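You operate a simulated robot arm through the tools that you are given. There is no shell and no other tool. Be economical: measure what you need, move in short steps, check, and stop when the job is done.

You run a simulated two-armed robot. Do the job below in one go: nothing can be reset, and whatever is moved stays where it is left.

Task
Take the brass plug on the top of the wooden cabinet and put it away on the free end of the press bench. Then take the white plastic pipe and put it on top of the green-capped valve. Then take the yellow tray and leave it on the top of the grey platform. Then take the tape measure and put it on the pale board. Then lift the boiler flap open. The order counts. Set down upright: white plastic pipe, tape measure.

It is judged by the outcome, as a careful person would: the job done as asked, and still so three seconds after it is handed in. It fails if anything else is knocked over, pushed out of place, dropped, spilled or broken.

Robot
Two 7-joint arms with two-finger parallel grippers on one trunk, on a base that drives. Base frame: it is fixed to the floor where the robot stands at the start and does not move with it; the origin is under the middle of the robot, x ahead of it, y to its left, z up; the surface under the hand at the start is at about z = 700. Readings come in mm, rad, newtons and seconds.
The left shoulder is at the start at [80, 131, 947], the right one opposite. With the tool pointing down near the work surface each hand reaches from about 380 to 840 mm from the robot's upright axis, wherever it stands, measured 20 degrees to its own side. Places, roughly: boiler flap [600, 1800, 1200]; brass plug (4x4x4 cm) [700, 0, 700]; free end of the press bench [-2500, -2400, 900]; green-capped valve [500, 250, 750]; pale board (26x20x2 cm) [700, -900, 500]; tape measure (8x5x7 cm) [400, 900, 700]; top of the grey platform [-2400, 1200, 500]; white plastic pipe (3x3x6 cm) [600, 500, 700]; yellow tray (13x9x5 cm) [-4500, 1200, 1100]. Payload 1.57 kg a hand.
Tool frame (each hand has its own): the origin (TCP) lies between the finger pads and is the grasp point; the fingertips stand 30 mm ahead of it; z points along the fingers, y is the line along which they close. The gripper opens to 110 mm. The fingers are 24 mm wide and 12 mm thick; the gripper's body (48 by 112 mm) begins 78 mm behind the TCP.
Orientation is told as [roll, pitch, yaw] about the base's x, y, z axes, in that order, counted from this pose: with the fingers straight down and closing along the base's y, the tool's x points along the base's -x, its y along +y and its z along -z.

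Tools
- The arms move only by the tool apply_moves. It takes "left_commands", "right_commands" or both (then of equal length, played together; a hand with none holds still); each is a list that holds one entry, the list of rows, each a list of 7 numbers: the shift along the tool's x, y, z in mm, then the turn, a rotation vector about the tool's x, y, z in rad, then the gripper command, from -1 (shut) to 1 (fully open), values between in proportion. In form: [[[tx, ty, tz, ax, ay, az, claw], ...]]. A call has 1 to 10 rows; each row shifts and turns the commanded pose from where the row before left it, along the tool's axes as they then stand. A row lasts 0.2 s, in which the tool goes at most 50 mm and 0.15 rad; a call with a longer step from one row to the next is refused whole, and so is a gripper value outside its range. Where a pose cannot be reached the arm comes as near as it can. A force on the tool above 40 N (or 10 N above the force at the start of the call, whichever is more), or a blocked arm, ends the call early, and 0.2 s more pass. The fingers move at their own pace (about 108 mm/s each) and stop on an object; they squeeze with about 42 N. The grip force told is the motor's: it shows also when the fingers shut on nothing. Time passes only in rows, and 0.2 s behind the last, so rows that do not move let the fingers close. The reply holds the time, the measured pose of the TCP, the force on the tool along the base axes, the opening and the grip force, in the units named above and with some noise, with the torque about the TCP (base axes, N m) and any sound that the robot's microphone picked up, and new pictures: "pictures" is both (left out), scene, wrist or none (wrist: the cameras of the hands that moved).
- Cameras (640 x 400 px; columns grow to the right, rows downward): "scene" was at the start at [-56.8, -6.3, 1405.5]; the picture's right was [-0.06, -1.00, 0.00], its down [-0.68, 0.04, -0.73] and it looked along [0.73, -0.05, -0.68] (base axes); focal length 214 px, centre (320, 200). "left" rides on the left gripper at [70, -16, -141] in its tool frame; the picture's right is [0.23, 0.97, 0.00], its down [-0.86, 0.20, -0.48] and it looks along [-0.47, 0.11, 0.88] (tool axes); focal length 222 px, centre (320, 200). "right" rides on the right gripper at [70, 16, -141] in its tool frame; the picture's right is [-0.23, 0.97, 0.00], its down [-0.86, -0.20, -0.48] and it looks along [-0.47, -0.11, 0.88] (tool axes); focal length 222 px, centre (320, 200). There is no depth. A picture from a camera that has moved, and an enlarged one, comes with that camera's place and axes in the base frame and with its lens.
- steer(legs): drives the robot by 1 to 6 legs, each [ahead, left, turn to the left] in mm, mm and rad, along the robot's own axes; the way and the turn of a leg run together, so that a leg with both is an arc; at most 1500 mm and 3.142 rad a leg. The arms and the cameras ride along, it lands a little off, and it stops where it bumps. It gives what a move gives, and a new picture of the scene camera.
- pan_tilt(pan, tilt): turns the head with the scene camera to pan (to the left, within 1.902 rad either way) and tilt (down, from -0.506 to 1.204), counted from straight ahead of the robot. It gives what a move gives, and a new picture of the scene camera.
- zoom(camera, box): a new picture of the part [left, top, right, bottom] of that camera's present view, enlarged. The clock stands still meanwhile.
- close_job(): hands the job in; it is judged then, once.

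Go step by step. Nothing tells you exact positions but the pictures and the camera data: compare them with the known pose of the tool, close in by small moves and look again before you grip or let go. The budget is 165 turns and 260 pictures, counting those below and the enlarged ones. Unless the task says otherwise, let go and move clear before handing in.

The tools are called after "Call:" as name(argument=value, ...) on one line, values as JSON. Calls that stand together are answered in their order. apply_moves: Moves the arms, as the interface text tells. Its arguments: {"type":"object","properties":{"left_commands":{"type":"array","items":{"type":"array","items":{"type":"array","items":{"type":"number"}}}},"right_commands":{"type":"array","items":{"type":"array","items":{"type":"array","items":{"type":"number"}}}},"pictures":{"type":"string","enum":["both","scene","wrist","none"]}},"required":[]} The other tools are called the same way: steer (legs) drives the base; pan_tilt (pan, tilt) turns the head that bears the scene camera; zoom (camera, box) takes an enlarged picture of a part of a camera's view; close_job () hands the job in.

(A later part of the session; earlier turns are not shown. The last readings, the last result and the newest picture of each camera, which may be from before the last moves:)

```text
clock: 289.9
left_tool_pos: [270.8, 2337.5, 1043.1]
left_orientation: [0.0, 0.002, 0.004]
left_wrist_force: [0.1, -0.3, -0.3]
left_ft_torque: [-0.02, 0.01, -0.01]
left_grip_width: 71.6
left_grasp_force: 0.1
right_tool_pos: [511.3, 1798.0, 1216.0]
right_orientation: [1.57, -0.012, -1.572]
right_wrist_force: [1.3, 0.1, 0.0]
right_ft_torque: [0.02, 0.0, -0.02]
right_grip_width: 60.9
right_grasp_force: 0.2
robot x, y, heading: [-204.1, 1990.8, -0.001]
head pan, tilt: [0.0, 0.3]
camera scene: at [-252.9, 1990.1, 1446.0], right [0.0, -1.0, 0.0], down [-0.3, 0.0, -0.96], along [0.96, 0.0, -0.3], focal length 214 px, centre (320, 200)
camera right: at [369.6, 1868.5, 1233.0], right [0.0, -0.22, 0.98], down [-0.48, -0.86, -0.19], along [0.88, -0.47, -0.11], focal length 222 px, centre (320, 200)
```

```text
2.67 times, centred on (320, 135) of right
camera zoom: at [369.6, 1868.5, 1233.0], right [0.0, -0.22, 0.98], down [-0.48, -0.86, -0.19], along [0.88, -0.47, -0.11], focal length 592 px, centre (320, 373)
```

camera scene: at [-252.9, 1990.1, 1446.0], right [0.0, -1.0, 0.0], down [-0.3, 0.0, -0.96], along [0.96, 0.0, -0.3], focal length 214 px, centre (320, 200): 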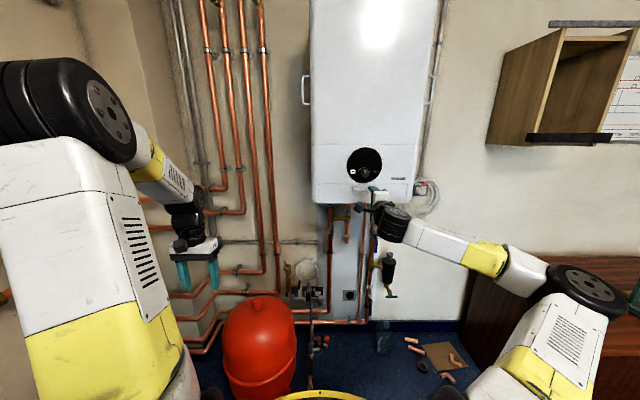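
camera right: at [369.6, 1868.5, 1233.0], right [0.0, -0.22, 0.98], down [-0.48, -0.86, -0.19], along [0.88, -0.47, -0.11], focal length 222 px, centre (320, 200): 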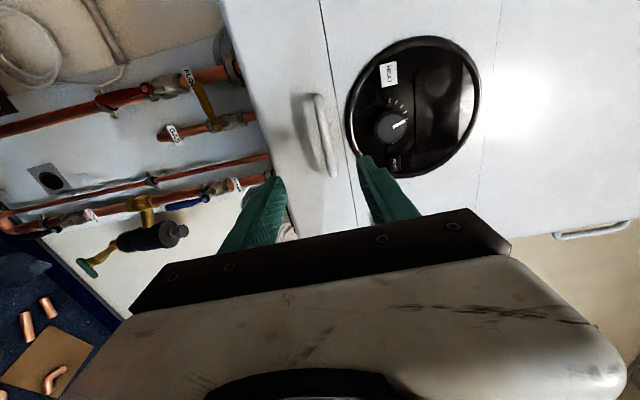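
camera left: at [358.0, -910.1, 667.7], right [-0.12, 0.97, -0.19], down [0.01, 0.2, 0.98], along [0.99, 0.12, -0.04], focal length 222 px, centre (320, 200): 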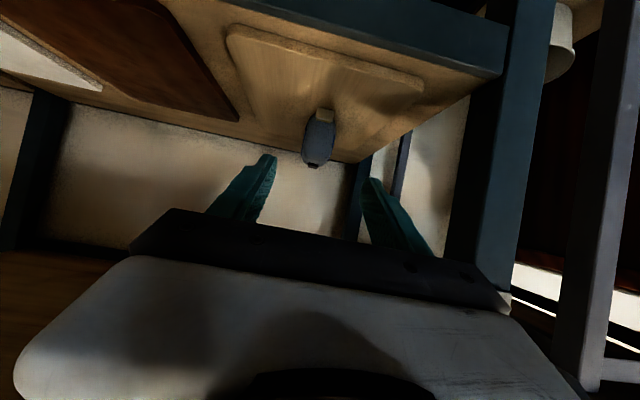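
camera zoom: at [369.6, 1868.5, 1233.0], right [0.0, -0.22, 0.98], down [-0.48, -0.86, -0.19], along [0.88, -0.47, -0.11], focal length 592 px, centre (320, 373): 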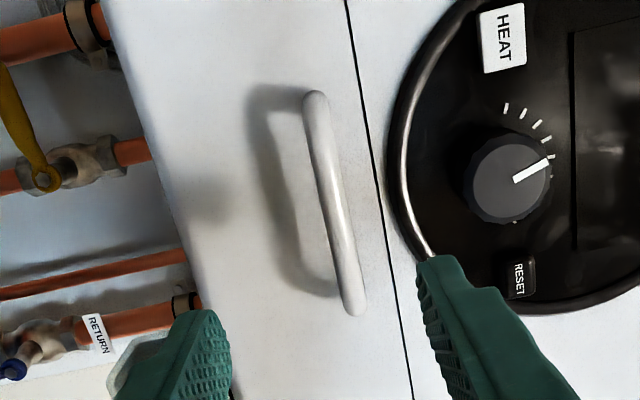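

Very clear: the bar handle lies at z≈1225, running along y, about 22 mm proud of the panel. Lining up and approaching with a narrow opening.

Call:
apply_moves(right_commands=[[[21, 9.6, 0, 0, 0, 0, -0.5], [0, 0, 20, 0, 0, 0, -0.5], [0, 0, 10, 0, 0, 0, -0.5]]], pictures="wrist")

Call:
zoom(camera="right", box=[240, 90, 400, 210])

```text
clock: 290.7
left_tool_pos: [269.5, 2337.4, 1043.5]
left_orientation: [0.003, 0.002, 0.003]
left_wrist_force: [-0.6, -0.6, 0.9]
left_ft_torque: [-0.03, -0.02, 0.02]
left_grip_width: 71.6
left_grasp_force: 0.1
right_tool_pos: [540.3, 1818.2, 1225.6]
right_orientation: [1.568, -0.01, -1.571]
right_wrist_force: [-0.1, 0.0, 0.0]
right_ft_torque: [-0.01, 0.01, 0.02]
right_grip_width: 27.7
right_grasp_force: 0.0
robot x, y, heading: [-208.3, 1995.0, -0.002]
head pan, tilt: [0.0, 0.3]
camera right: at [398.6, 1889.3, 1243.1], right [0.0, -0.22, 0.98], down [-0.48, -0.86, -0.19], along [0.88, -0.47, -0.11], focal length 222 px, centre (320, 200)
```

right: 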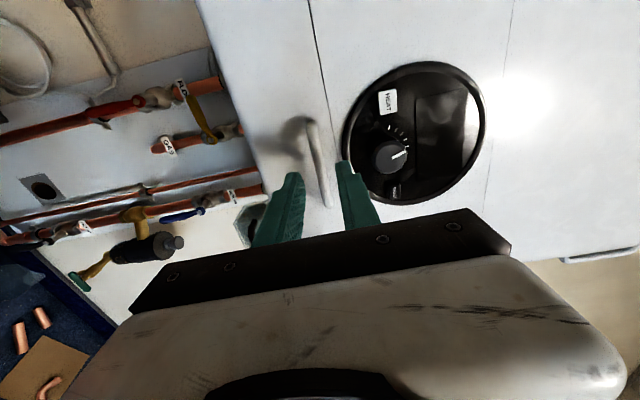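

```text
3.33 times, centred on (320, 150) of right
camera zoom: at [398.6, 1889.3, 1243.1], right [0.0, -0.22, 0.98], down [-0.48, -0.86, -0.19], along [0.88, -0.47, -0.11], focal length 740 px, centre (320, 367)
```

zoom: 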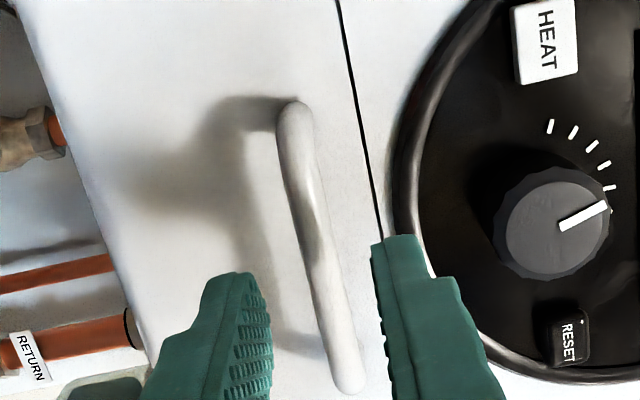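

Bar is 3 mm above the finger midline. Correcting, advancing 32 mm and gripping.

Call:
apply_moves(right_commands=[[[0, 3, 0, 0, 0, 0, -0.5], [0, 0, 16, 0, 0, 0, -0.5], [0, 0, 14, 0, 0, 0, -0.5]]], pictures="wrist")

Call:
zoom(camera="right", box=[240, 110, 400, 230])

```text
clock: 291.5
left_tool_pos: [269.9, 2335.5, 1042.3]
left_orientation: [0.002, 0.002, 0.004]
left_wrist_force: [0.0, -0.2, 0.6]
left_ft_torque: [-0.03, -0.02, -0.01]
left_grip_width: 71.6
left_grasp_force: 0.0
right_tool_pos: [570.8, 1818.5, 1230.0]
right_orientation: [1.569, -0.009, -1.571]
right_wrist_force: [0.2, 0.3, -0.5]
right_ft_torque: [0.01, -0.01, -0.01]
right_grip_width: 27.5
right_grasp_force: 0.0
robot x, y, heading: [-205.4, 1994.8, 0.002]
head pan, tilt: [0.0, 0.3]
camera right: at [430.3, 1889.2, 1245.4], right [0.0, -0.22, 0.98], down [-0.48, -0.86, -0.19], along [0.88, -0.47, -0.1], focal length 222 px, centre (320, 200)
```

right: 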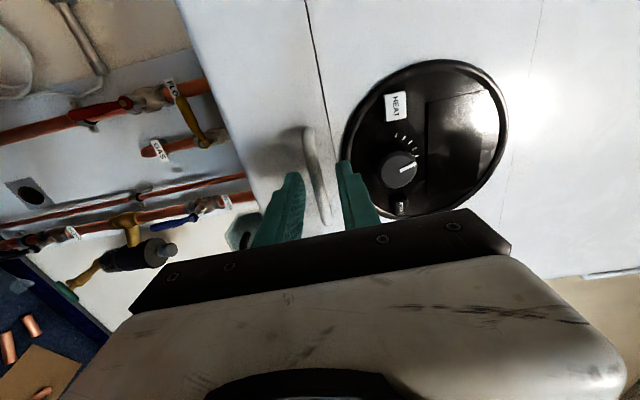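

```text
3.33 times, centred on (320, 170) of right
camera zoom: at [430.3, 1889.2, 1245.4], right [0.0, -0.22, 0.98], down [-0.48, -0.86, -0.19], along [0.88, -0.47, -0.1], focal length 740 px, centre (320, 300)
```

zoom: 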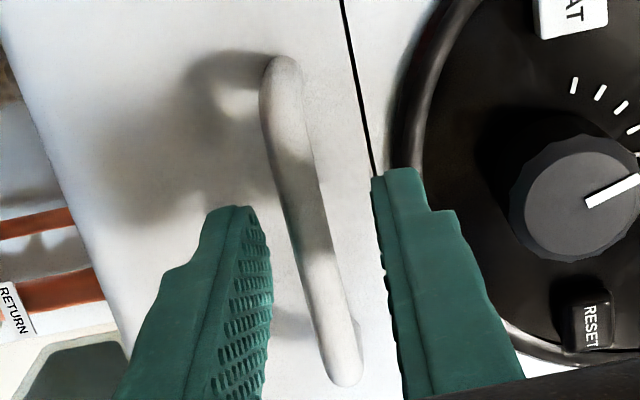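

Scale change between views shows the bar is further, at x≈633. Advancing 42 mm more.

Call:
apply_moves(right_commands=[[[-6, -1, 20, 0, 0, 0, -0.5], [-4, 0, 20, 0, 0, 0, -0.5]]], pictures="wrist")

Call:
zoom(camera="right", box=[240, 110, 400, 230])

```text
clock: 292.0
left_tool_pos: [269.7, 2335.3, 1042.2]
left_orientation: [0.002, 0.002, 0.005]
left_wrist_force: [-0.7, 0.2, 1.0]
left_ft_torque: [0.01, 0.0, 0.0]
left_grip_width: 71.4
left_grasp_force: 0.0
right_tool_pos: [599.3, 1810.3, 1228.7]
right_orientation: [1.57, -0.009, -1.568]
right_wrist_force: [-12.0, -1.5, 0.1]
right_ft_torque: [0.12, -0.19, -0.16]
right_grip_width: 27.7
right_grasp_force: 0.0
robot x, y, heading: [-208.4, 1993.6, -0.005]
head pan, tilt: [0.0, 0.3]
stopped in row 2 (right hand): the force on the tool passed its limit at 69 N (the readings are from after the stop); the commanded pose is now the measured one
camera right: at [458.3, 1881.2, 1245.1], right [0.0, -0.22, 0.98], down [-0.48, -0.86, -0.19], along [0.88, -0.47, -0.1], focal length 222 px, centre (320, 200)
```

right: 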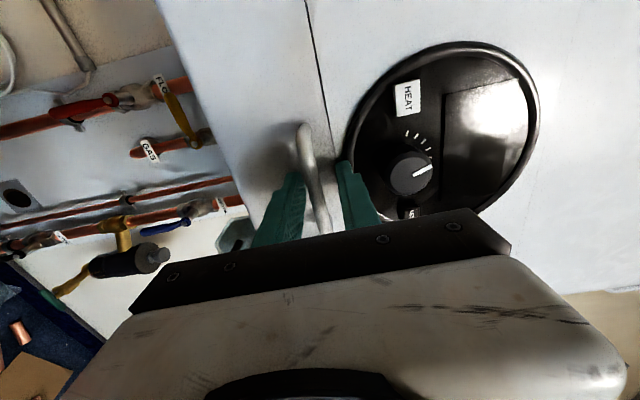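

```text
3.33 times, centred on (320, 170) of right
camera zoom: at [458.3, 1881.2, 1245.1], right [0.0, -0.22, 0.98], down [-0.48, -0.86, -0.19], along [0.88, -0.47, -0.1], focal length 740 px, centre (320, 300)
```

zoom: 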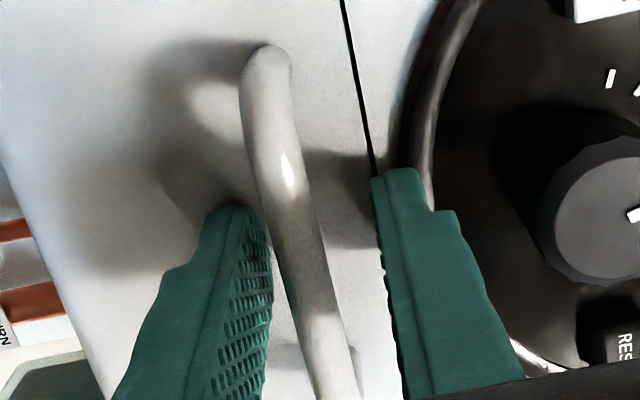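

Tips touched the panel, so the bar is already between the pads. Backing off 4 mm and closing to see whether it is caught.

Call:
apply_moves(right_commands=[[[0, -1, -4, 0, 0, 0, -0.5], [0, 0, 0, 0, 0, 0, -1], [0, 0, 0, 0, 0, 0, -1]]], pictures="wrist")

Call:
zoom(camera="right", box=[240, 110, 400, 230])

```text
clock: 292.8
left_tool_pos: [271.1, 2335.2, 1043.1]
left_orientation: [0.001, 0.002, 0.002]
left_wrist_force: [0.6, 0.5, -0.8]
left_ft_torque: [0.02, 0.0, 0.02]
left_grip_width: 71.5
left_grasp_force: 0.0
right_tool_pos: [597.4, 1811.7, 1225.3]
right_orientation: [1.566, -0.009, -1.569]
right_wrist_force: [0.1, 0.9, -2.8]
right_ft_torque: [0.51, 0.01, 0.07]
right_grip_width: 10.2
right_grasp_force: 28.2
robot x, y, heading: [-206.1, 1995.5, -0.003]
head pan, tilt: [0.0, 0.3]
camera right: at [455.8, 1881.6, 1242.8], right [0.0, -0.22, 0.98], down [-0.48, -0.86, -0.19], along [0.88, -0.47, -0.11], focal length 222 px, centre (320, 200)
```

right: 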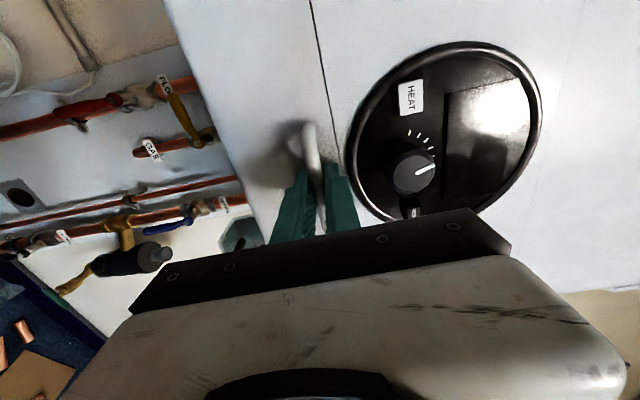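

```text
3.33 times, centred on (320, 170) of right
camera zoom: at [455.8, 1881.6, 1242.8], right [0.0, -0.22, 0.98], down [-0.48, -0.86, -0.19], along [0.88, -0.47, -0.11], focal length 740 px, centre (320, 300)
```

zoom: 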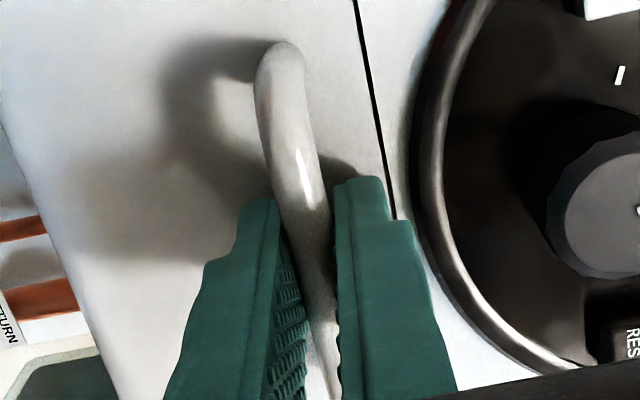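

The bar is gripped (10.2 mm). Pulling outward a few millimetres to feel which way the flap swings.

Call:
apply_moves(right_commands=[[[0, 0, -4, 0, 0, 0, -1], [0, 0, -4, 0, 0, 0, -1]]], pictures="wrist")

Call:
zoom(camera="right", box=[200, 60, 440, 240])

```text
clock: 293.4
left_tool_pos: [271.1, 2336.3, 1042.2]
left_orientation: [0.003, 0.003, 0.004]
left_wrist_force: [0.1, 0.1, 0.5]
left_ft_torque: [0.03, 0.01, 0.01]
left_grip_width: 71.6
left_grasp_force: 0.0
right_tool_pos: [590.7, 1811.7, 1223.6]
right_orientation: [1.564, -0.01, -1.569]
right_wrist_force: [12.6, 3.4, -16.1]
right_ft_torque: [0.57, 0.01, 0.08]
right_grip_width: 10.2
right_grasp_force: 27.7
robot x, y, heading: [-209.6, 1993.5, -0.002]
head pan, tilt: [0.0, 0.3]
camera right: at [449.7, 1881.7, 1240.4], right [0.01, -0.22, 0.98], down [-0.48, -0.86, -0.19], along [0.88, -0.47, -0.11], focal length 222 px, centre (320, 200)
```

right: 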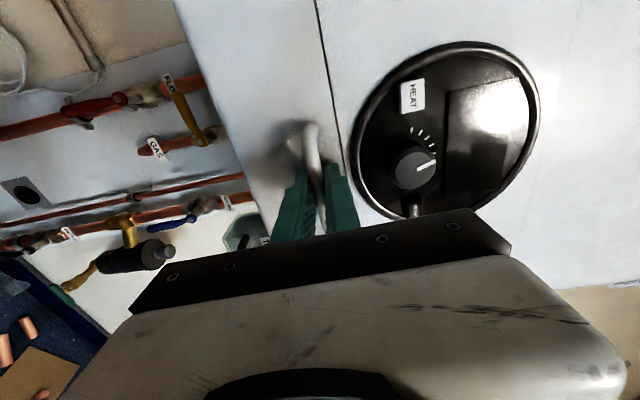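

```text
2.22 times, centred on (320, 150) of right
camera zoom: at [449.7, 1881.7, 1240.4], right [0.01, -0.22, 0.98], down [-0.48, -0.86, -0.19], along [0.88, -0.47, -0.11], focal length 494 px, centre (320, 311)
```

zoom: 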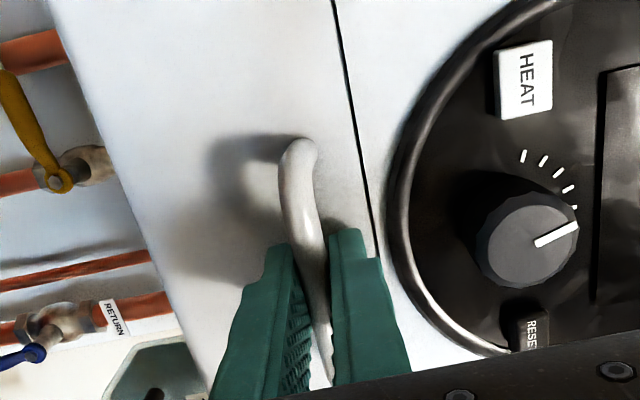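

Pulling makes the handle push down on the tool, which hints at a hinge along the bottom. Testing with an out-and-down motion.

Call:
apply_moves(right_commands=[[[0, -3, -3, 0, 0, 0, -1], [0, -2, -5, 0, 0, 0, -1]]], pictures="wrist")

Call:
zoom(camera="right", box=[160, 0, 480, 240])

```text
clock: 294.0
left_tool_pos: [271.9, 2335.7, 1041.1]
left_orientation: [0.001, 0.003, 0.003]
left_wrist_force: [0.1, 0.1, 1.1]
left_ft_torque: [-0.01, 0.01, 0.03]
left_grip_width: 71.5
left_grasp_force: 0.1
right_tool_pos: [582.9, 1811.5, 1219.7]
right_orientation: [1.564, -0.011, -1.57]
right_wrist_force: [17.2, 4.5, -21.7]
right_ft_torque: [0.58, 0.05, 0.4]
right_grip_width: 10.2
right_grasp_force: 28.2
robot x, y, heading: [-208.3, 1989.4, 0.002]
head pan, tilt: [0.0, 0.3]
camera right: at [441.7, 1881.6, 1235.4], right [0.01, -0.22, 0.98], down [-0.48, -0.86, -0.19], along [0.88, -0.47, -0.11], focal length 222 px, centre (320, 200)
```

right: 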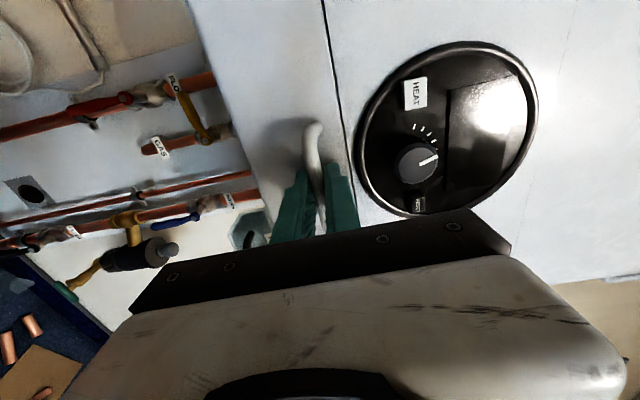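

```text
1.67 times, centred on (320, 120) of right
camera zoom: at [441.7, 1881.6, 1235.4], right [0.01, -0.22, 0.98], down [-0.48, -0.86, -0.19], along [0.88, -0.47, -0.11], focal length 370 px, centre (320, 333)
```

zoom: 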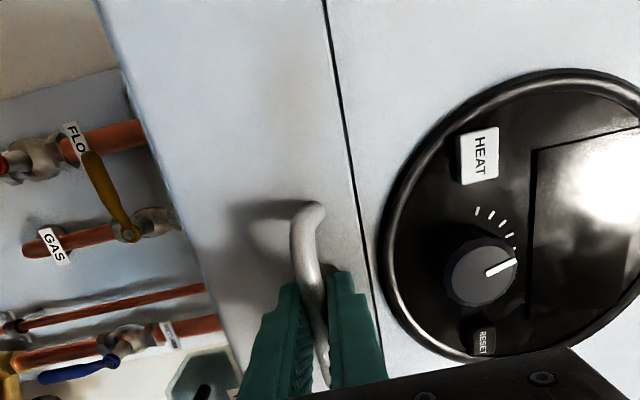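

The reaction (inward and down) means the flap actually opens outward and up, i.e. hinged at the top; I slipped outward on the bar. I'll re-seat the grip.

Call:
apply_moves(right_commands=[[[0, 0, 0, 0, 0, 0, -0.5], [0, 5, 0, 0, 0, 0, -0.5], [0, 0, 8, 0, 0, 0, -0.5], [0, 0, 6, 0, 0, 0, -0.5]]], pictures="wrist")

Call:
zoom(camera="right", box=[240, 110, 400, 230])

```text
clock: 295.0
left_tool_pos: [269.8, 2334.7, 1042.7]
left_orientation: [0.002, 0.003, 0.004]
left_wrist_force: [-0.3, 0.0, 0.3]
left_ft_torque: [-0.04, 0.02, 0.0]
left_grip_width: 71.4
left_grasp_force: 0.0
right_tool_pos: [595.4, 1809.9, 1228.2]
right_orientation: [1.57, -0.011, -1.571]
right_wrist_force: [-0.4, -0.2, 0.0]
right_ft_torque: [-0.02, -0.01, -0.02]
right_grip_width: 27.4
right_grasp_force: 0.1
robot x, y, heading: [-206.4, 1992.0, -0.005]
head pan, tilt: [0.0, 0.3]
camera right: at [453.6, 1880.9, 1243.8], right [0.0, -0.22, 0.98], down [-0.48, -0.86, -0.19], along [0.88, -0.47, -0.1], focal length 222 px, centre (320, 200)
```

right: 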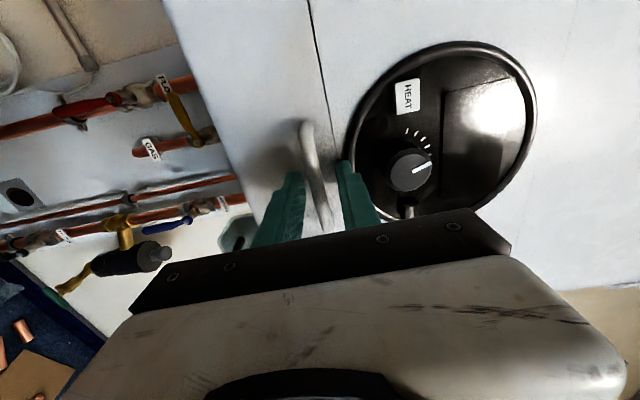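

```text
3.33 times, centred on (320, 170) of right
camera zoom: at [453.6, 1880.9, 1243.8], right [0.0, -0.22, 0.98], down [-0.48, -0.86, -0.19], along [0.88, -0.47, -0.1], focal length 740 px, centre (320, 300)
```

zoom: 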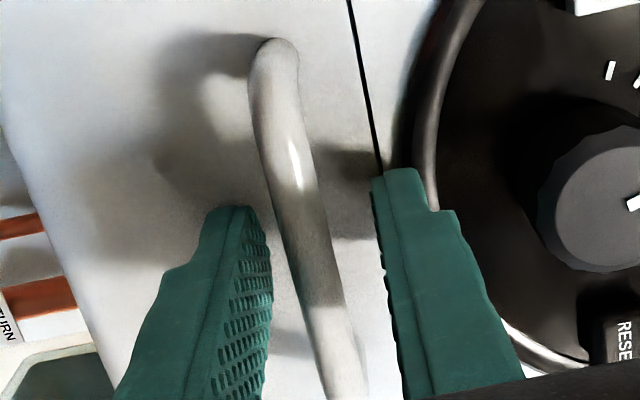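

The bar was only held by the fingertips, and the upper finger had touched the dial ring. I'll narrow the opening, drop 7 mm and go deeper.

Call:
apply_moves(right_commands=[[[0, -7, 0, 0, 0, 0, -0.68], [0, 0, 0, 0, 0, 0, -0.68], [0, 0, 8, 0, 0, 0, -0.68], [0, 0, 6, 0, 0, 0, -0.68], [0, 0, 4, 0, 0, 0, -0.68]]], pictures="wrist")

Call:
zoom(camera="right", box=[240, 110, 400, 230])

```text
clock: 295.9
left_tool_pos: [267.4, 2334.6, 1042.4]
left_orientation: [0.002, 0.003, -0.001]
left_wrist_force: [0.7, -0.6, -0.5]
left_ft_torque: [-0.02, 0.01, 0.0]
left_grip_width: 71.4
left_grasp_force: 0.1
right_tool_pos: [600.9, 1810.4, 1220.8]
right_orientation: [1.57, -0.01, -1.569]
right_wrist_force: [-26.7, -1.4, -1.1]
right_ft_torque: [0.03, 0.47, -0.18]
right_grip_width: 21.6
right_grasp_force: 2.0
robot x, y, heading: [-209.2, 1990.0, -0.003]
head pan, tilt: [0.0, 0.3]
stopped in row 4 (right hand): the force on the tool passed its limit at 50 N (the readings are from after the stop); the commanded pose is now the measured one
camera right: at [458.4, 1881.2, 1237.2], right [0.0, -0.22, 0.98], down [-0.48, -0.86, -0.19], along [0.88, -0.47, -0.1], focal length 222 px, centre (320, 200)
```

right: 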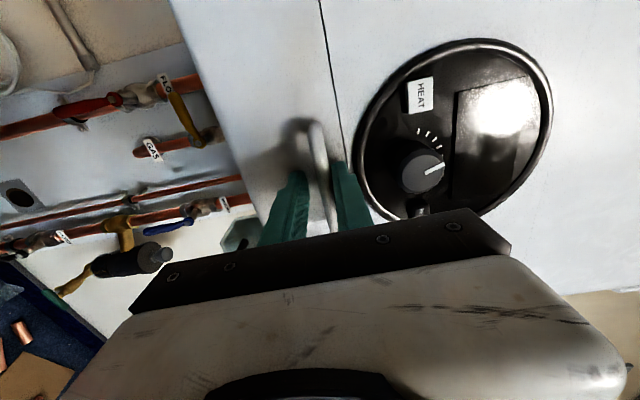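

```text
3.33 times, centred on (320, 170) of right
camera zoom: at [458.4, 1881.2, 1237.2], right [0.0, -0.22, 0.98], down [-0.48, -0.86, -0.19], along [0.88, -0.47, -0.1], focal length 740 px, centre (320, 300)
```

zoom: 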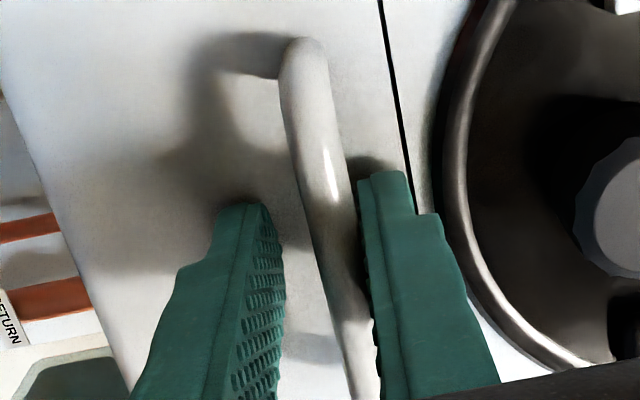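

The tips touch the panel at x≈631, so the bar is well inside the pads. Re-gripping and following an arc about the top seam (out and up, tool tilting down).

Call:
apply_moves(right_commands=[[[0, 4, -3, 0, 0, 0, -0.68], [0, 0, 0, 0, 0, 0, -1], [0, 0, 0, 0, 0, 0, -1], [0, 3.4, -1.5, 0.1, 0, 0, -1], [0, 3.4, -1.5, 0.1, 0, 0, -1], [0, 3.4, -1.5, 0.1, 0, 0, -1]]], pictures="wrist")

Call:
zoom(camera="right", box=[160, 0, 480, 240])

```text
clock: 297.3
left_tool_pos: [270.4, 2335.0, 1042.3]
left_orientation: [0.001, 0.003, 0.004]
left_wrist_force: [-0.2, 0.1, 0.2]
left_ft_torque: [0.02, -0.02, 0.01]
left_grip_width: 71.7
left_grasp_force: 0.1
right_tool_pos: [596.8, 1812.0, 1228.2]
right_orientation: [1.254, -0.01, -1.571]
right_wrist_force: [-5.5, 1.9, -29.2]
right_ft_torque: [0.55, -0.09, -0.41]
right_grip_width: 10.4
right_grasp_force: 28.0
robot x, y, heading: [-210.2, 1987.9, 0.002]
head pan, tilt: [0.0, 0.3]
camera right: at [467.2, 1882.2, 1287.4], right [0.3, -0.22, 0.93], down [-0.52, -0.86, -0.03], along [0.8, -0.47, -0.37], focal length 222 px, centre (320, 200)
```

right: 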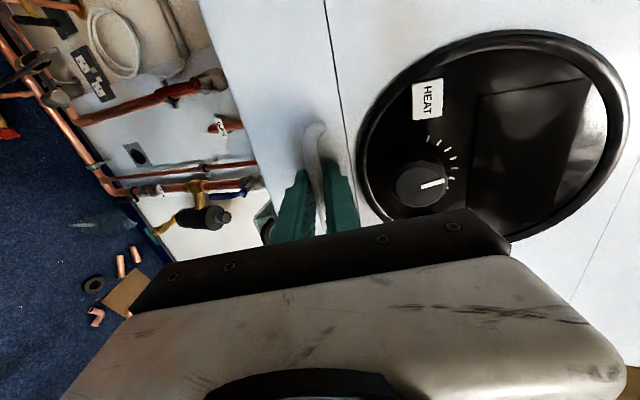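

```text
1.67 times, centred on (320, 120) of right
camera zoom: at [467.2, 1882.2, 1287.4], right [0.3, -0.22, 0.93], down [-0.52, -0.86, -0.03], along [0.8, -0.47, -0.37], focal length 370 px, centre (320, 333)
```

zoom: 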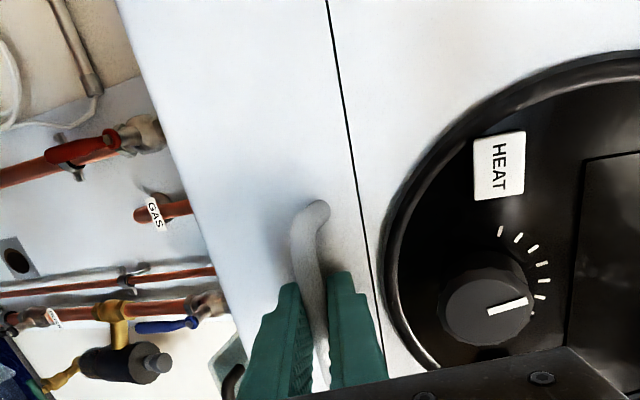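

Lifting is firmly resisted, while the earlier pull moved the handle out 14 mm and down 6 mm — exactly an arc about the bottom edge. I'll go back to level and pull it along that arc.

Call:
apply_moves(right_commands=[[[0, 0, 0, 0, 0, 0, -0.6], [0, -4, -3, -0.105, 0, 0, -0.6], [0, -2, 0, -0.105, 0, 0, -0.6], [0, 0, 0, -0.105, 0, 0, -0.6]]], pictures="wrist")

Call:
zoom(camera="right", box=[240, 110, 400, 230])

```text
clock: 298.3
left_tool_pos: [270.2, 2335.0, 1041.8]
left_orientation: [0.002, 0.001, 0.004]
left_wrist_force: [0.1, -0.3, -0.3]
left_ft_torque: [0.01, 0.01, -0.01]
left_grip_width: 71.4
left_grasp_force: 0.1
right_tool_pos: [591.7, 1812.2, 1231.0]
right_orientation: [1.585, -0.011, -1.568]
right_wrist_force: [0.1, 0.0, -0.2]
right_ft_torque: [-0.01, 0.01, 0.01]
right_grip_width: 21.9
right_grasp_force: 0.1
robot x, y, heading: [-211.9, 1991.5, 0.001]
head pan, tilt: [0.0, 0.3]
camera right: at [449.5, 1881.5, 1244.9], right [-0.01, -0.22, 0.98], down [-0.47, -0.86, -0.2], along [0.88, -0.46, -0.09], focal length 222 px, centre (320, 200)
```

right: 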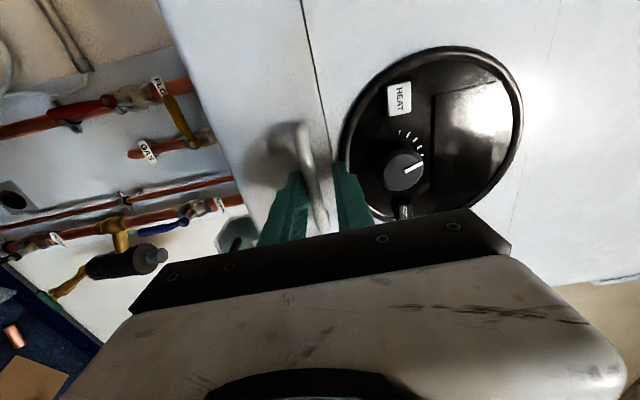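

```text
3.33 times, centred on (320, 170) of right
camera zoom: at [449.5, 1881.5, 1244.9], right [-0.01, -0.22, 0.98], down [-0.47, -0.86, -0.2], along [0.88, -0.46, -0.09], focal length 740 px, centre (320, 300)
```

zoom: 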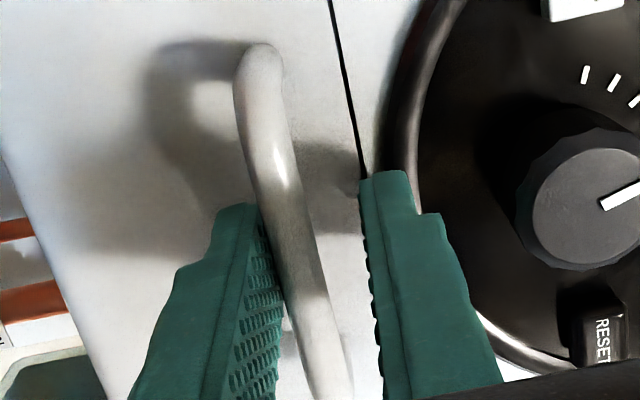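

Re-gripping the bar at z≈1225 and pulling along the bottom-hinge arc in small steps.

Call:
apply_moves(right_commands=[[[0, -6, 5, 0, 0, 0, -0.6], [0, 0, 0, 0, 0, 0, -1], [0, 0, 0, 0, 0, 0, -1], [0, -3.7, -6.3, -0.1, 0, 0, -1], [0, -3.7, -6.3, -0.1, 0, 0, -1], [0, -3.7, -6.3, -0.1, 0, 0, -1]]], pictures="wrist")

Call:
zoom(camera="right", box=[160, 0, 480, 240])

Call:
zoom(camera="scene", box=[290, 130, 450, 250])

```text
clock: 299.4
left_tool_pos: [270.5, 2334.9, 1042.2]
left_orientation: [0.002, 0.004, 0.003]
left_wrist_force: [0.6, 0.9, -0.8]
left_ft_torque: [-0.05, 0.02, -0.04]
left_grip_width: 71.5
left_grasp_force: 0.0
right_tool_pos: [595.1, 1810.3, 1225.9]
right_orientation: [1.588, -0.008, -1.567]
right_wrist_force: [3.3, 0.4, -7.1]
right_ft_torque: [0.35, 0.09, 0.17]
right_grip_width: 10.1
right_grasp_force: 27.9
right hand out of reach, approached as far as the arm can: row 4, 5
robot x, y, heading: [-211.1, 1990.0, 0.002]
head pan, tilt: [0.0, 0.3]
stopped in row 5 (right hand): the force on the tool passed its limit at 44 N (the readings are from after the stop); the commanded pose is now the measured one
camera right: at [453.7, 1880.8, 1239.7], right [-0.02, -0.22, 0.98], down [-0.47, -0.86, -0.2], along [0.88, -0.46, -0.09], focal length 222 px, centre (320, 200)
```

right: 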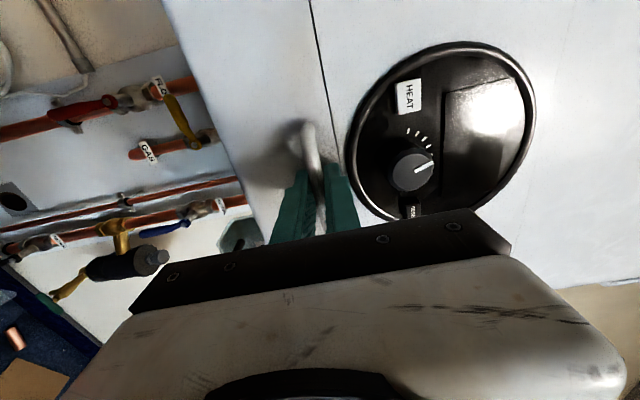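

```text
1.67 times, centred on (320, 120) of right
camera zoom: at [453.7, 1880.8, 1239.7], right [-0.02, -0.22, 0.98], down [-0.47, -0.86, -0.2], along [0.88, -0.46, -0.09], focal length 370 px, centre (320, 333)
```

zoom: 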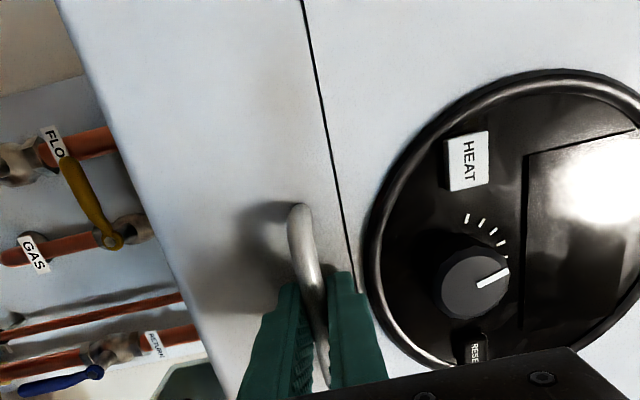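

```text
3.33 times, centred on (370, 190) of scene
camera zoom: at [-252.3, 1989.9, 1446.0], right [0.0, -1.0, 0.0], down [-0.3, 0.0, -0.96], along [0.96, 0.0, -0.3], focal length 715 px, centre (153, 233)
```

zoom: 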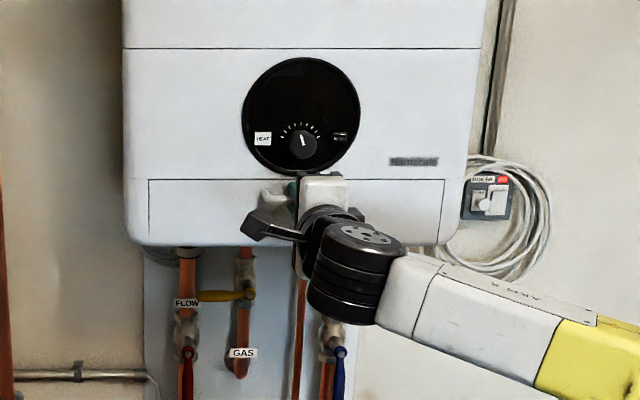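

The hand can't tilt upward here, but the bar can turn in the grip. Pulling along the arc without tilting.

Call:
apply_moves(right_commands=[[[0, -2.5, -6, 0, 0, 0, -1], [0, -3, -6, 0, 0, 0, -1], [0, -3.5, -6, 0, 0, 0, -1]]], pictures="wrist")

Call:
zoom(camera="right", box=[160, 0, 480, 240])

Call:
zoom(camera="scene", box=[310, 170, 410, 240])

```text
clock: 300.2
left_tool_pos: [271.1, 2336.4, 1042.3]
left_orientation: [0.003, 0.005, 0.003]
left_wrist_force: [-0.2, -0.4, 0.1]
left_ft_torque: [0.05, -0.01, 0.01]
left_grip_width: 71.6
left_grasp_force: 0.1
right_tool_pos: [584.9, 1810.5, 1219.7]
right_orientation: [1.587, -0.01, -1.566]
right_wrist_force: [12.4, 3.0, -17.9]
right_ft_torque: [0.54, 0.09, 0.1]
right_grip_width: 10.4
right_grasp_force: 28.3
right hand out of reach, approached as far as the arm can: row 3
robot x, y, heading: [-206.6, 1993.4, -0.005]
head pan, tilt: [0.0, 0.3]
camera right: at [442.2, 1880.7, 1233.3], right [-0.01, -0.22, 0.98], down [-0.47, -0.86, -0.2], along [0.88, -0.46, -0.09], focal length 222 px, centre (320, 200)
```

right: 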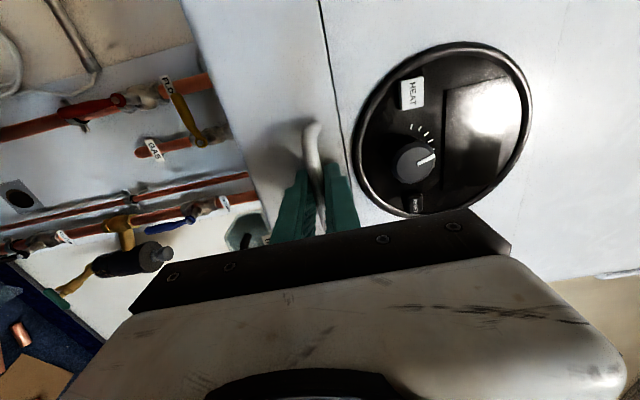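

```text
1.67 times, centred on (320, 120) of right
camera zoom: at [442.2, 1880.7, 1233.3], right [-0.01, -0.22, 0.98], down [-0.47, -0.86, -0.2], along [0.88, -0.46, -0.09], focal length 370 px, centre (320, 333)
```

zoom: 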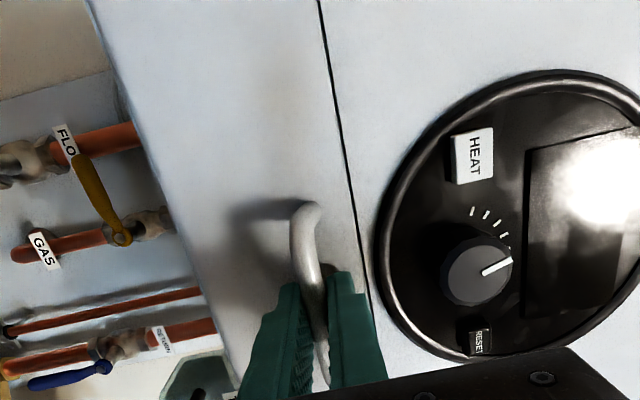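

```text
5.71 times, centred on (360, 205) of scene
camera zoom: at [-251.6, 1989.9, 1446.1], right [0.0, -1.0, 0.0], down [-0.3, 0.0, -0.95], along [0.95, 0.0, -0.3], focal length 1226 px, centre (91, 171)
```

zoom: 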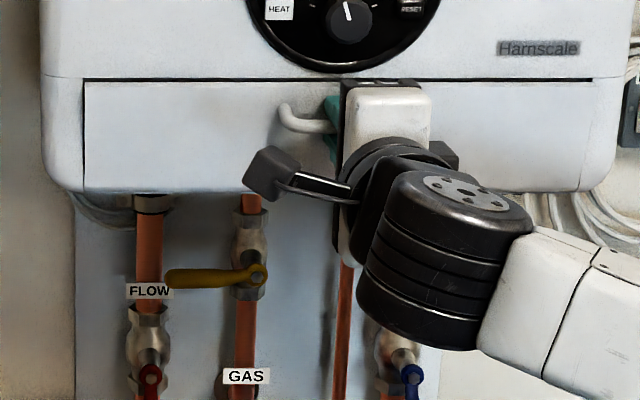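

The dark gap along the flap's top edge has grown, so it is hinged at the bottom and is opening. Continuing along the arc with a tiny downward tilt for joint room.

Call:
apply_moves(right_commands=[[[0, -2, -3, 0.06, 0, 0, -1], [0, -4, -5, 0, 0, 0, -1], [0, -5, -5, 0, 0, 0, -1]]], pictures="wrist")

Call:
zoom(camera="scene", box=[310, 170, 410, 240])

```text
clock: 301.1
left_tool_pos: [270.4, 2335.9, 1040.5]
left_orientation: [0.001, 0.004, 0.004]
left_wrist_force: [0.3, -0.2, 0.3]
left_ft_torque: [-0.02, 0.01, 0.0]
left_grip_width: 71.4
left_grasp_force: 0.1
right_tool_pos: [571.2, 1811.1, 1209.8]
right_orientation: [1.529, -0.009, -1.566]
right_wrist_force: [19.5, 5.8, -17.7]
right_ft_torque: [0.72, 0.02, 0.47]
right_grip_width: 9.9
right_grasp_force: 28.7
robot x, y, heading: [-203.0, 1991.1, 0.003]
head pan, tilt: [0.0, 0.3]
camera right: at [430.8, 1880.7, 1232.0], right [0.04, -0.22, 0.97], down [-0.48, -0.86, -0.17], along [0.88, -0.46, -0.14], focal length 222 px, centre (320, 200)
```

right: 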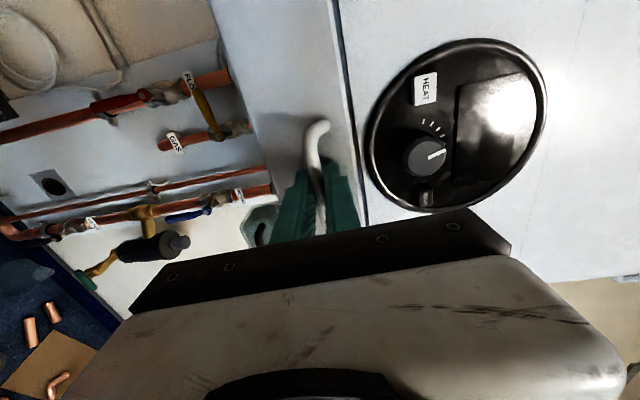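

```text
5.71 times, centred on (360, 205) of scene
camera zoom: at [-251.2, 1990.0, 1446.1], right [0.0, -1.0, 0.0], down [-0.3, 0.0, -0.95], along [0.95, 0.0, -0.3], focal length 1226 px, centre (91, 171)
```

zoom: 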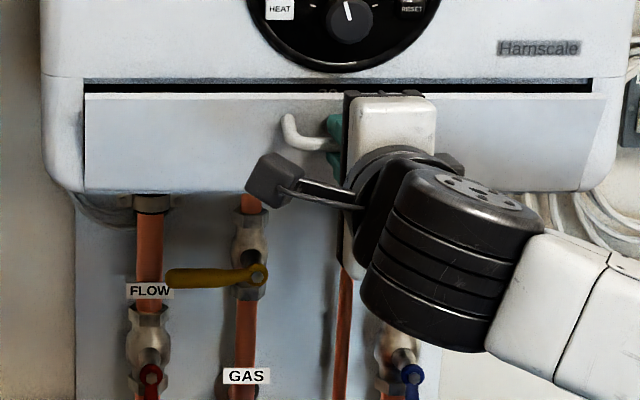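

The flap is clearly swinging open from the top. Continuing along the arc.

Call:
apply_moves(right_commands=[[[0, -5, -5, 0, 0, 0, -1], [0, -6, -4.5, 0, 0, 0, -1], [0, -6, -4, 0, 0, 0, -1], [0, -6.5, -3.5, 0, 0, 0, -1]]], pictures="wrist")

Call:
zoom(camera="scene", box=[310, 170, 410, 240])

```text
clock: 302.1
left_tool_pos: [270.9, 2335.4, 1041.1]
left_orientation: [0.002, 0.005, 0.003]
left_wrist_force: [0.6, -0.6, 1.2]
left_ft_torque: [0.01, -0.01, 0.0]
left_grip_width: 71.5
left_grasp_force: 0.2
right_tool_pos: [553.2, 1811.6, 1188.8]
right_orientation: [1.531, -0.01, -1.565]
right_wrist_force: [27.9, 5.1, -11.9]
right_ft_torque: [0.66, 0.11, 0.15]
right_grip_width: 10.5
right_grasp_force: 28.4
robot x, y, heading: [-207.2, 1991.3, -0.002]
head pan, tilt: [0.0, 0.3]
camera right: at [412.9, 1880.2, 1210.1], right [0.04, -0.22, 0.98], down [-0.48, -0.86, -0.17], along [0.88, -0.46, -0.14], focal length 222 px, centre (320, 200)
```

right: 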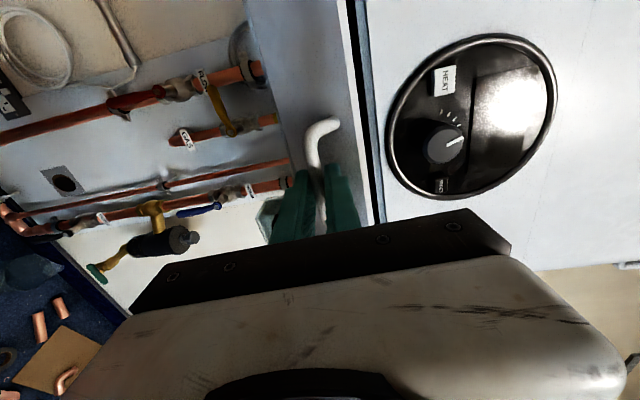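

```text
5.71 times, centred on (360, 205) of scene
camera zoom: at [-251.0, 1990.1, 1446.1], right [0.0, -1.0, 0.0], down [-0.3, 0.0, -0.95], along [0.95, 0.0, -0.3], focal length 1226 px, centre (91, 171)
```

zoom: 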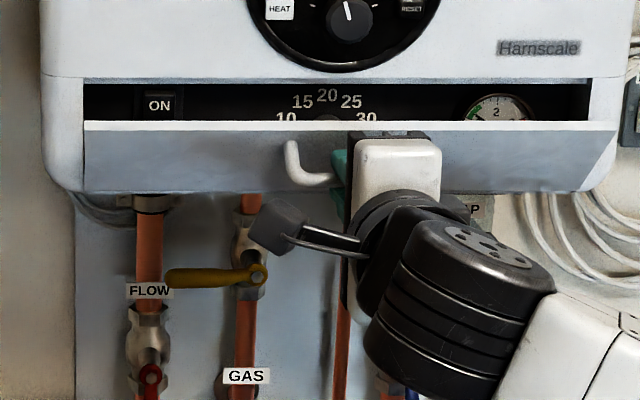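

Controls inside are visible; flap about halfway. Continuing down along the arc.

Call:
apply_moves(right_commands=[[[0, -6.5, -3, 0, 0, 0, -1], [0, -6.5, -2.5, 0, 0, 0, -1], [0, -7, -2, 0, 0, 0, -1], [0, -7, -1.5, 0, 0, 0, -1], [0, -7, -1, 0, 0, 0, -1]]], pictures="wrist")

Call:
zoom(camera="scene", box=[310, 170, 410, 240])

```text
clock: 303.2
left_tool_pos: [270.8, 2337.0, 1042.7]
left_orientation: [0.001, 0.004, 0.003]
left_wrist_force: [0.4, -0.2, 0.5]
left_ft_torque: [-0.02, 0.01, 0.01]
left_grip_width: 71.5
left_grasp_force: 0.1
right_tool_pos: [541.1, 1808.4, 1168.0]
right_orientation: [1.52, -0.008, -1.563]
right_wrist_force: [27.7, 6.9, -3.7]
right_ft_torque: [0.64, 0.01, 0.2]
right_grip_width: 10.3
right_grasp_force: 28.3
right hand out of reach, approached as far as the arm can: row 4, 5
robot x, y, heading: [-206.7, 1990.5, -0.003]
head pan, tilt: [0.0, 0.3]
camera right: at [399.6, 1878.5, 1191.5], right [0.05, -0.22, 0.97], down [-0.48, -0.86, -0.17], along [0.88, -0.46, -0.15], focal length 222 px, centre (320, 200)
```

right: 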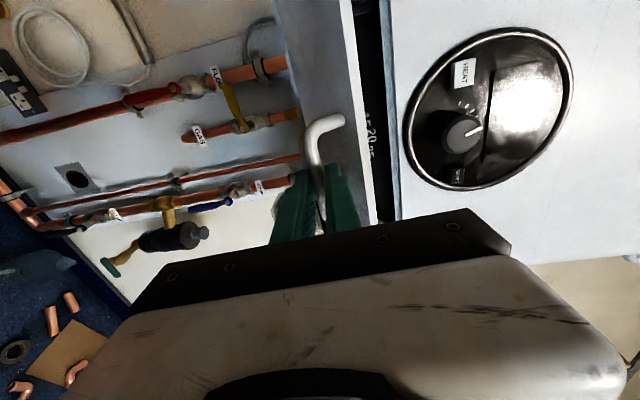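

```text
5.71 times, centred on (360, 205) of scene
camera zoom: at [-251.4, 1990.2, 1446.1], right [0.0, -1.0, 0.0], down [-0.3, 0.0, -0.95], along [0.95, 0.0, -0.3], focal length 1226 px, centre (91, 171)
```

zoom: 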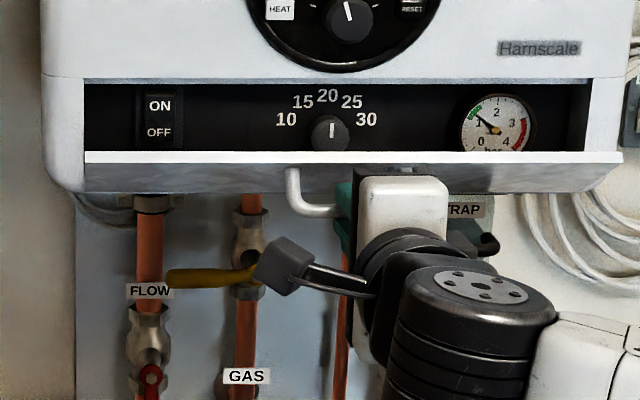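

Flap roughly 65° open; the arm nears a limit, so I'm adding a little downward tilt and continuing.

Call:
apply_moves(right_commands=[[[0, -4, 0, 0.06, 0, 0, -1], [0, -6, 0, 0.06, 0, 0, -1], [0, -6, 1, 0.03, 0, 0, -1], [0, -6, 1, 0, 0, 0, -1]]], pictures="wrist")

Call:
zoom(camera="scene", box=[310, 170, 410, 240])

```text
clock: 304.2
left_tool_pos: [270.9, 2335.6, 1042.0]
left_orientation: [0.003, 0.003, 0.005]
left_wrist_force: [0.1, 0.1, -0.3]
left_ft_torque: [0.03, -0.02, -0.01]
left_grip_width: 71.5
left_grasp_force: 0.0
right_tool_pos: [538.1, 1810.2, 1147.3]
right_orientation: [1.383, -0.009, -1.567]
right_wrist_force: [18.5, 6.1, 3.1]
right_ft_torque: [0.74, -0.19, 0.43]
right_grip_width: 10.5
right_grasp_force: 28.1
robot x, y, heading: [-205.8, 1994.0, -0.0]
head pan, tilt: [0.0, 0.3]
camera right: at [403.1, 1879.0, 1189.4], right [0.18, -0.22, 0.96], down [-0.5, -0.86, -0.1], along [0.84, -0.46, -0.27], focal length 222 px, centre (320, 200)
```

right: 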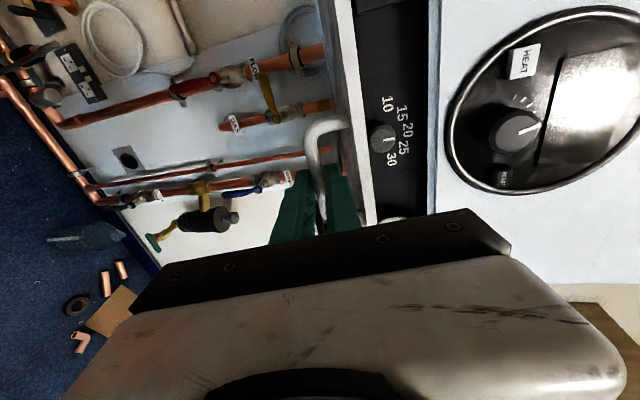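

```text
5.71 times, centred on (360, 205) of scene
camera zoom: at [-252.3, 1990.2, 1446.1], right [0.0, -1.0, 0.0], down [-0.3, 0.0, -0.95], along [0.95, 0.0, -0.3], focal length 1226 px, centre (91, 171)
```

zoom: 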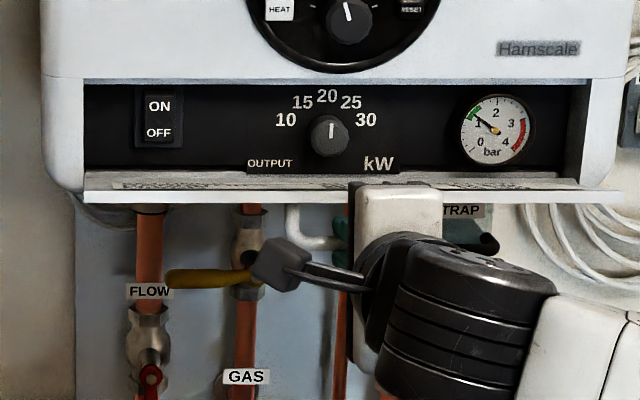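

Nearly horizontal now. A little further to bring it to its stop.

Call:
apply_moves(right_commands=[[[0, -6, 2, 0, 0, 0, -1], [0, -6, 2, 0, 0, 0, -1], [0, -5, 3, 0, 0, 0, -1]]], pictures="wrist")

Call:
zoom(camera="scene", box=[310, 170, 410, 240])

```text
clock: 305.1
left_tool_pos: [271.3, 2336.4, 1041.1]
left_orientation: [0.003, 0.004, 0.003]
left_wrist_force: [0.5, 0.0, 0.0]
left_ft_torque: [-0.03, 0.0, 0.0]
left_grip_width: 71.4
left_grasp_force: 0.0
right_tool_pos: [541.9, 1807.9, 1129.8]
right_orientation: [1.384, -0.009, -1.566]
right_wrist_force: [30.6, 6.9, 13.6]
right_ft_torque: [0.71, -0.39, 0.01]
right_grip_width: 10.8
right_grasp_force: 28.7
robot x, y, heading: [-205.1, 1991.7, -0.006]
head pan, tilt: [0.0, 0.3]
camera right: at [406.3, 1878.6, 1171.5], right [0.18, -0.22, 0.96], down [-0.5, -0.86, -0.1], along [0.84, -0.46, -0.27], focal length 222 px, centre (320, 200)
```

right: 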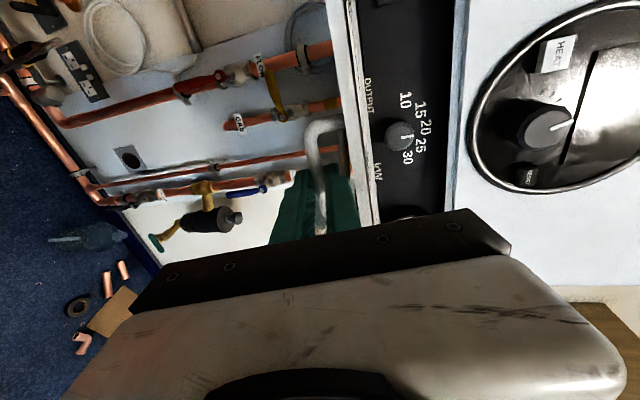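

```text
5.71 times, centred on (360, 205) of scene
camera zoom: at [-251.9, 1990.4, 1446.1], right [0.0, -1.0, 0.0], down [-0.3, 0.0, -0.95], along [0.95, 0.0, -0.3], focal length 1226 px, centre (91, 171)
```

zoom: 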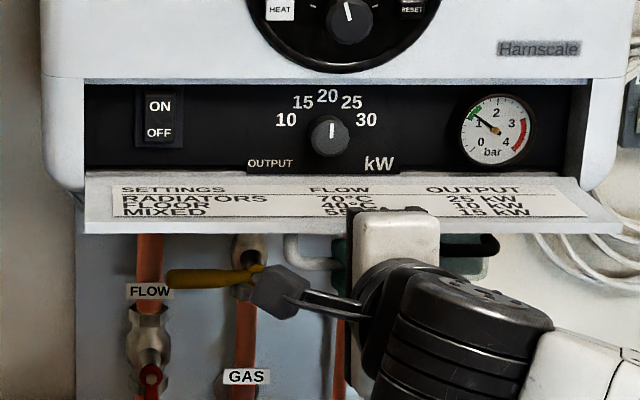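

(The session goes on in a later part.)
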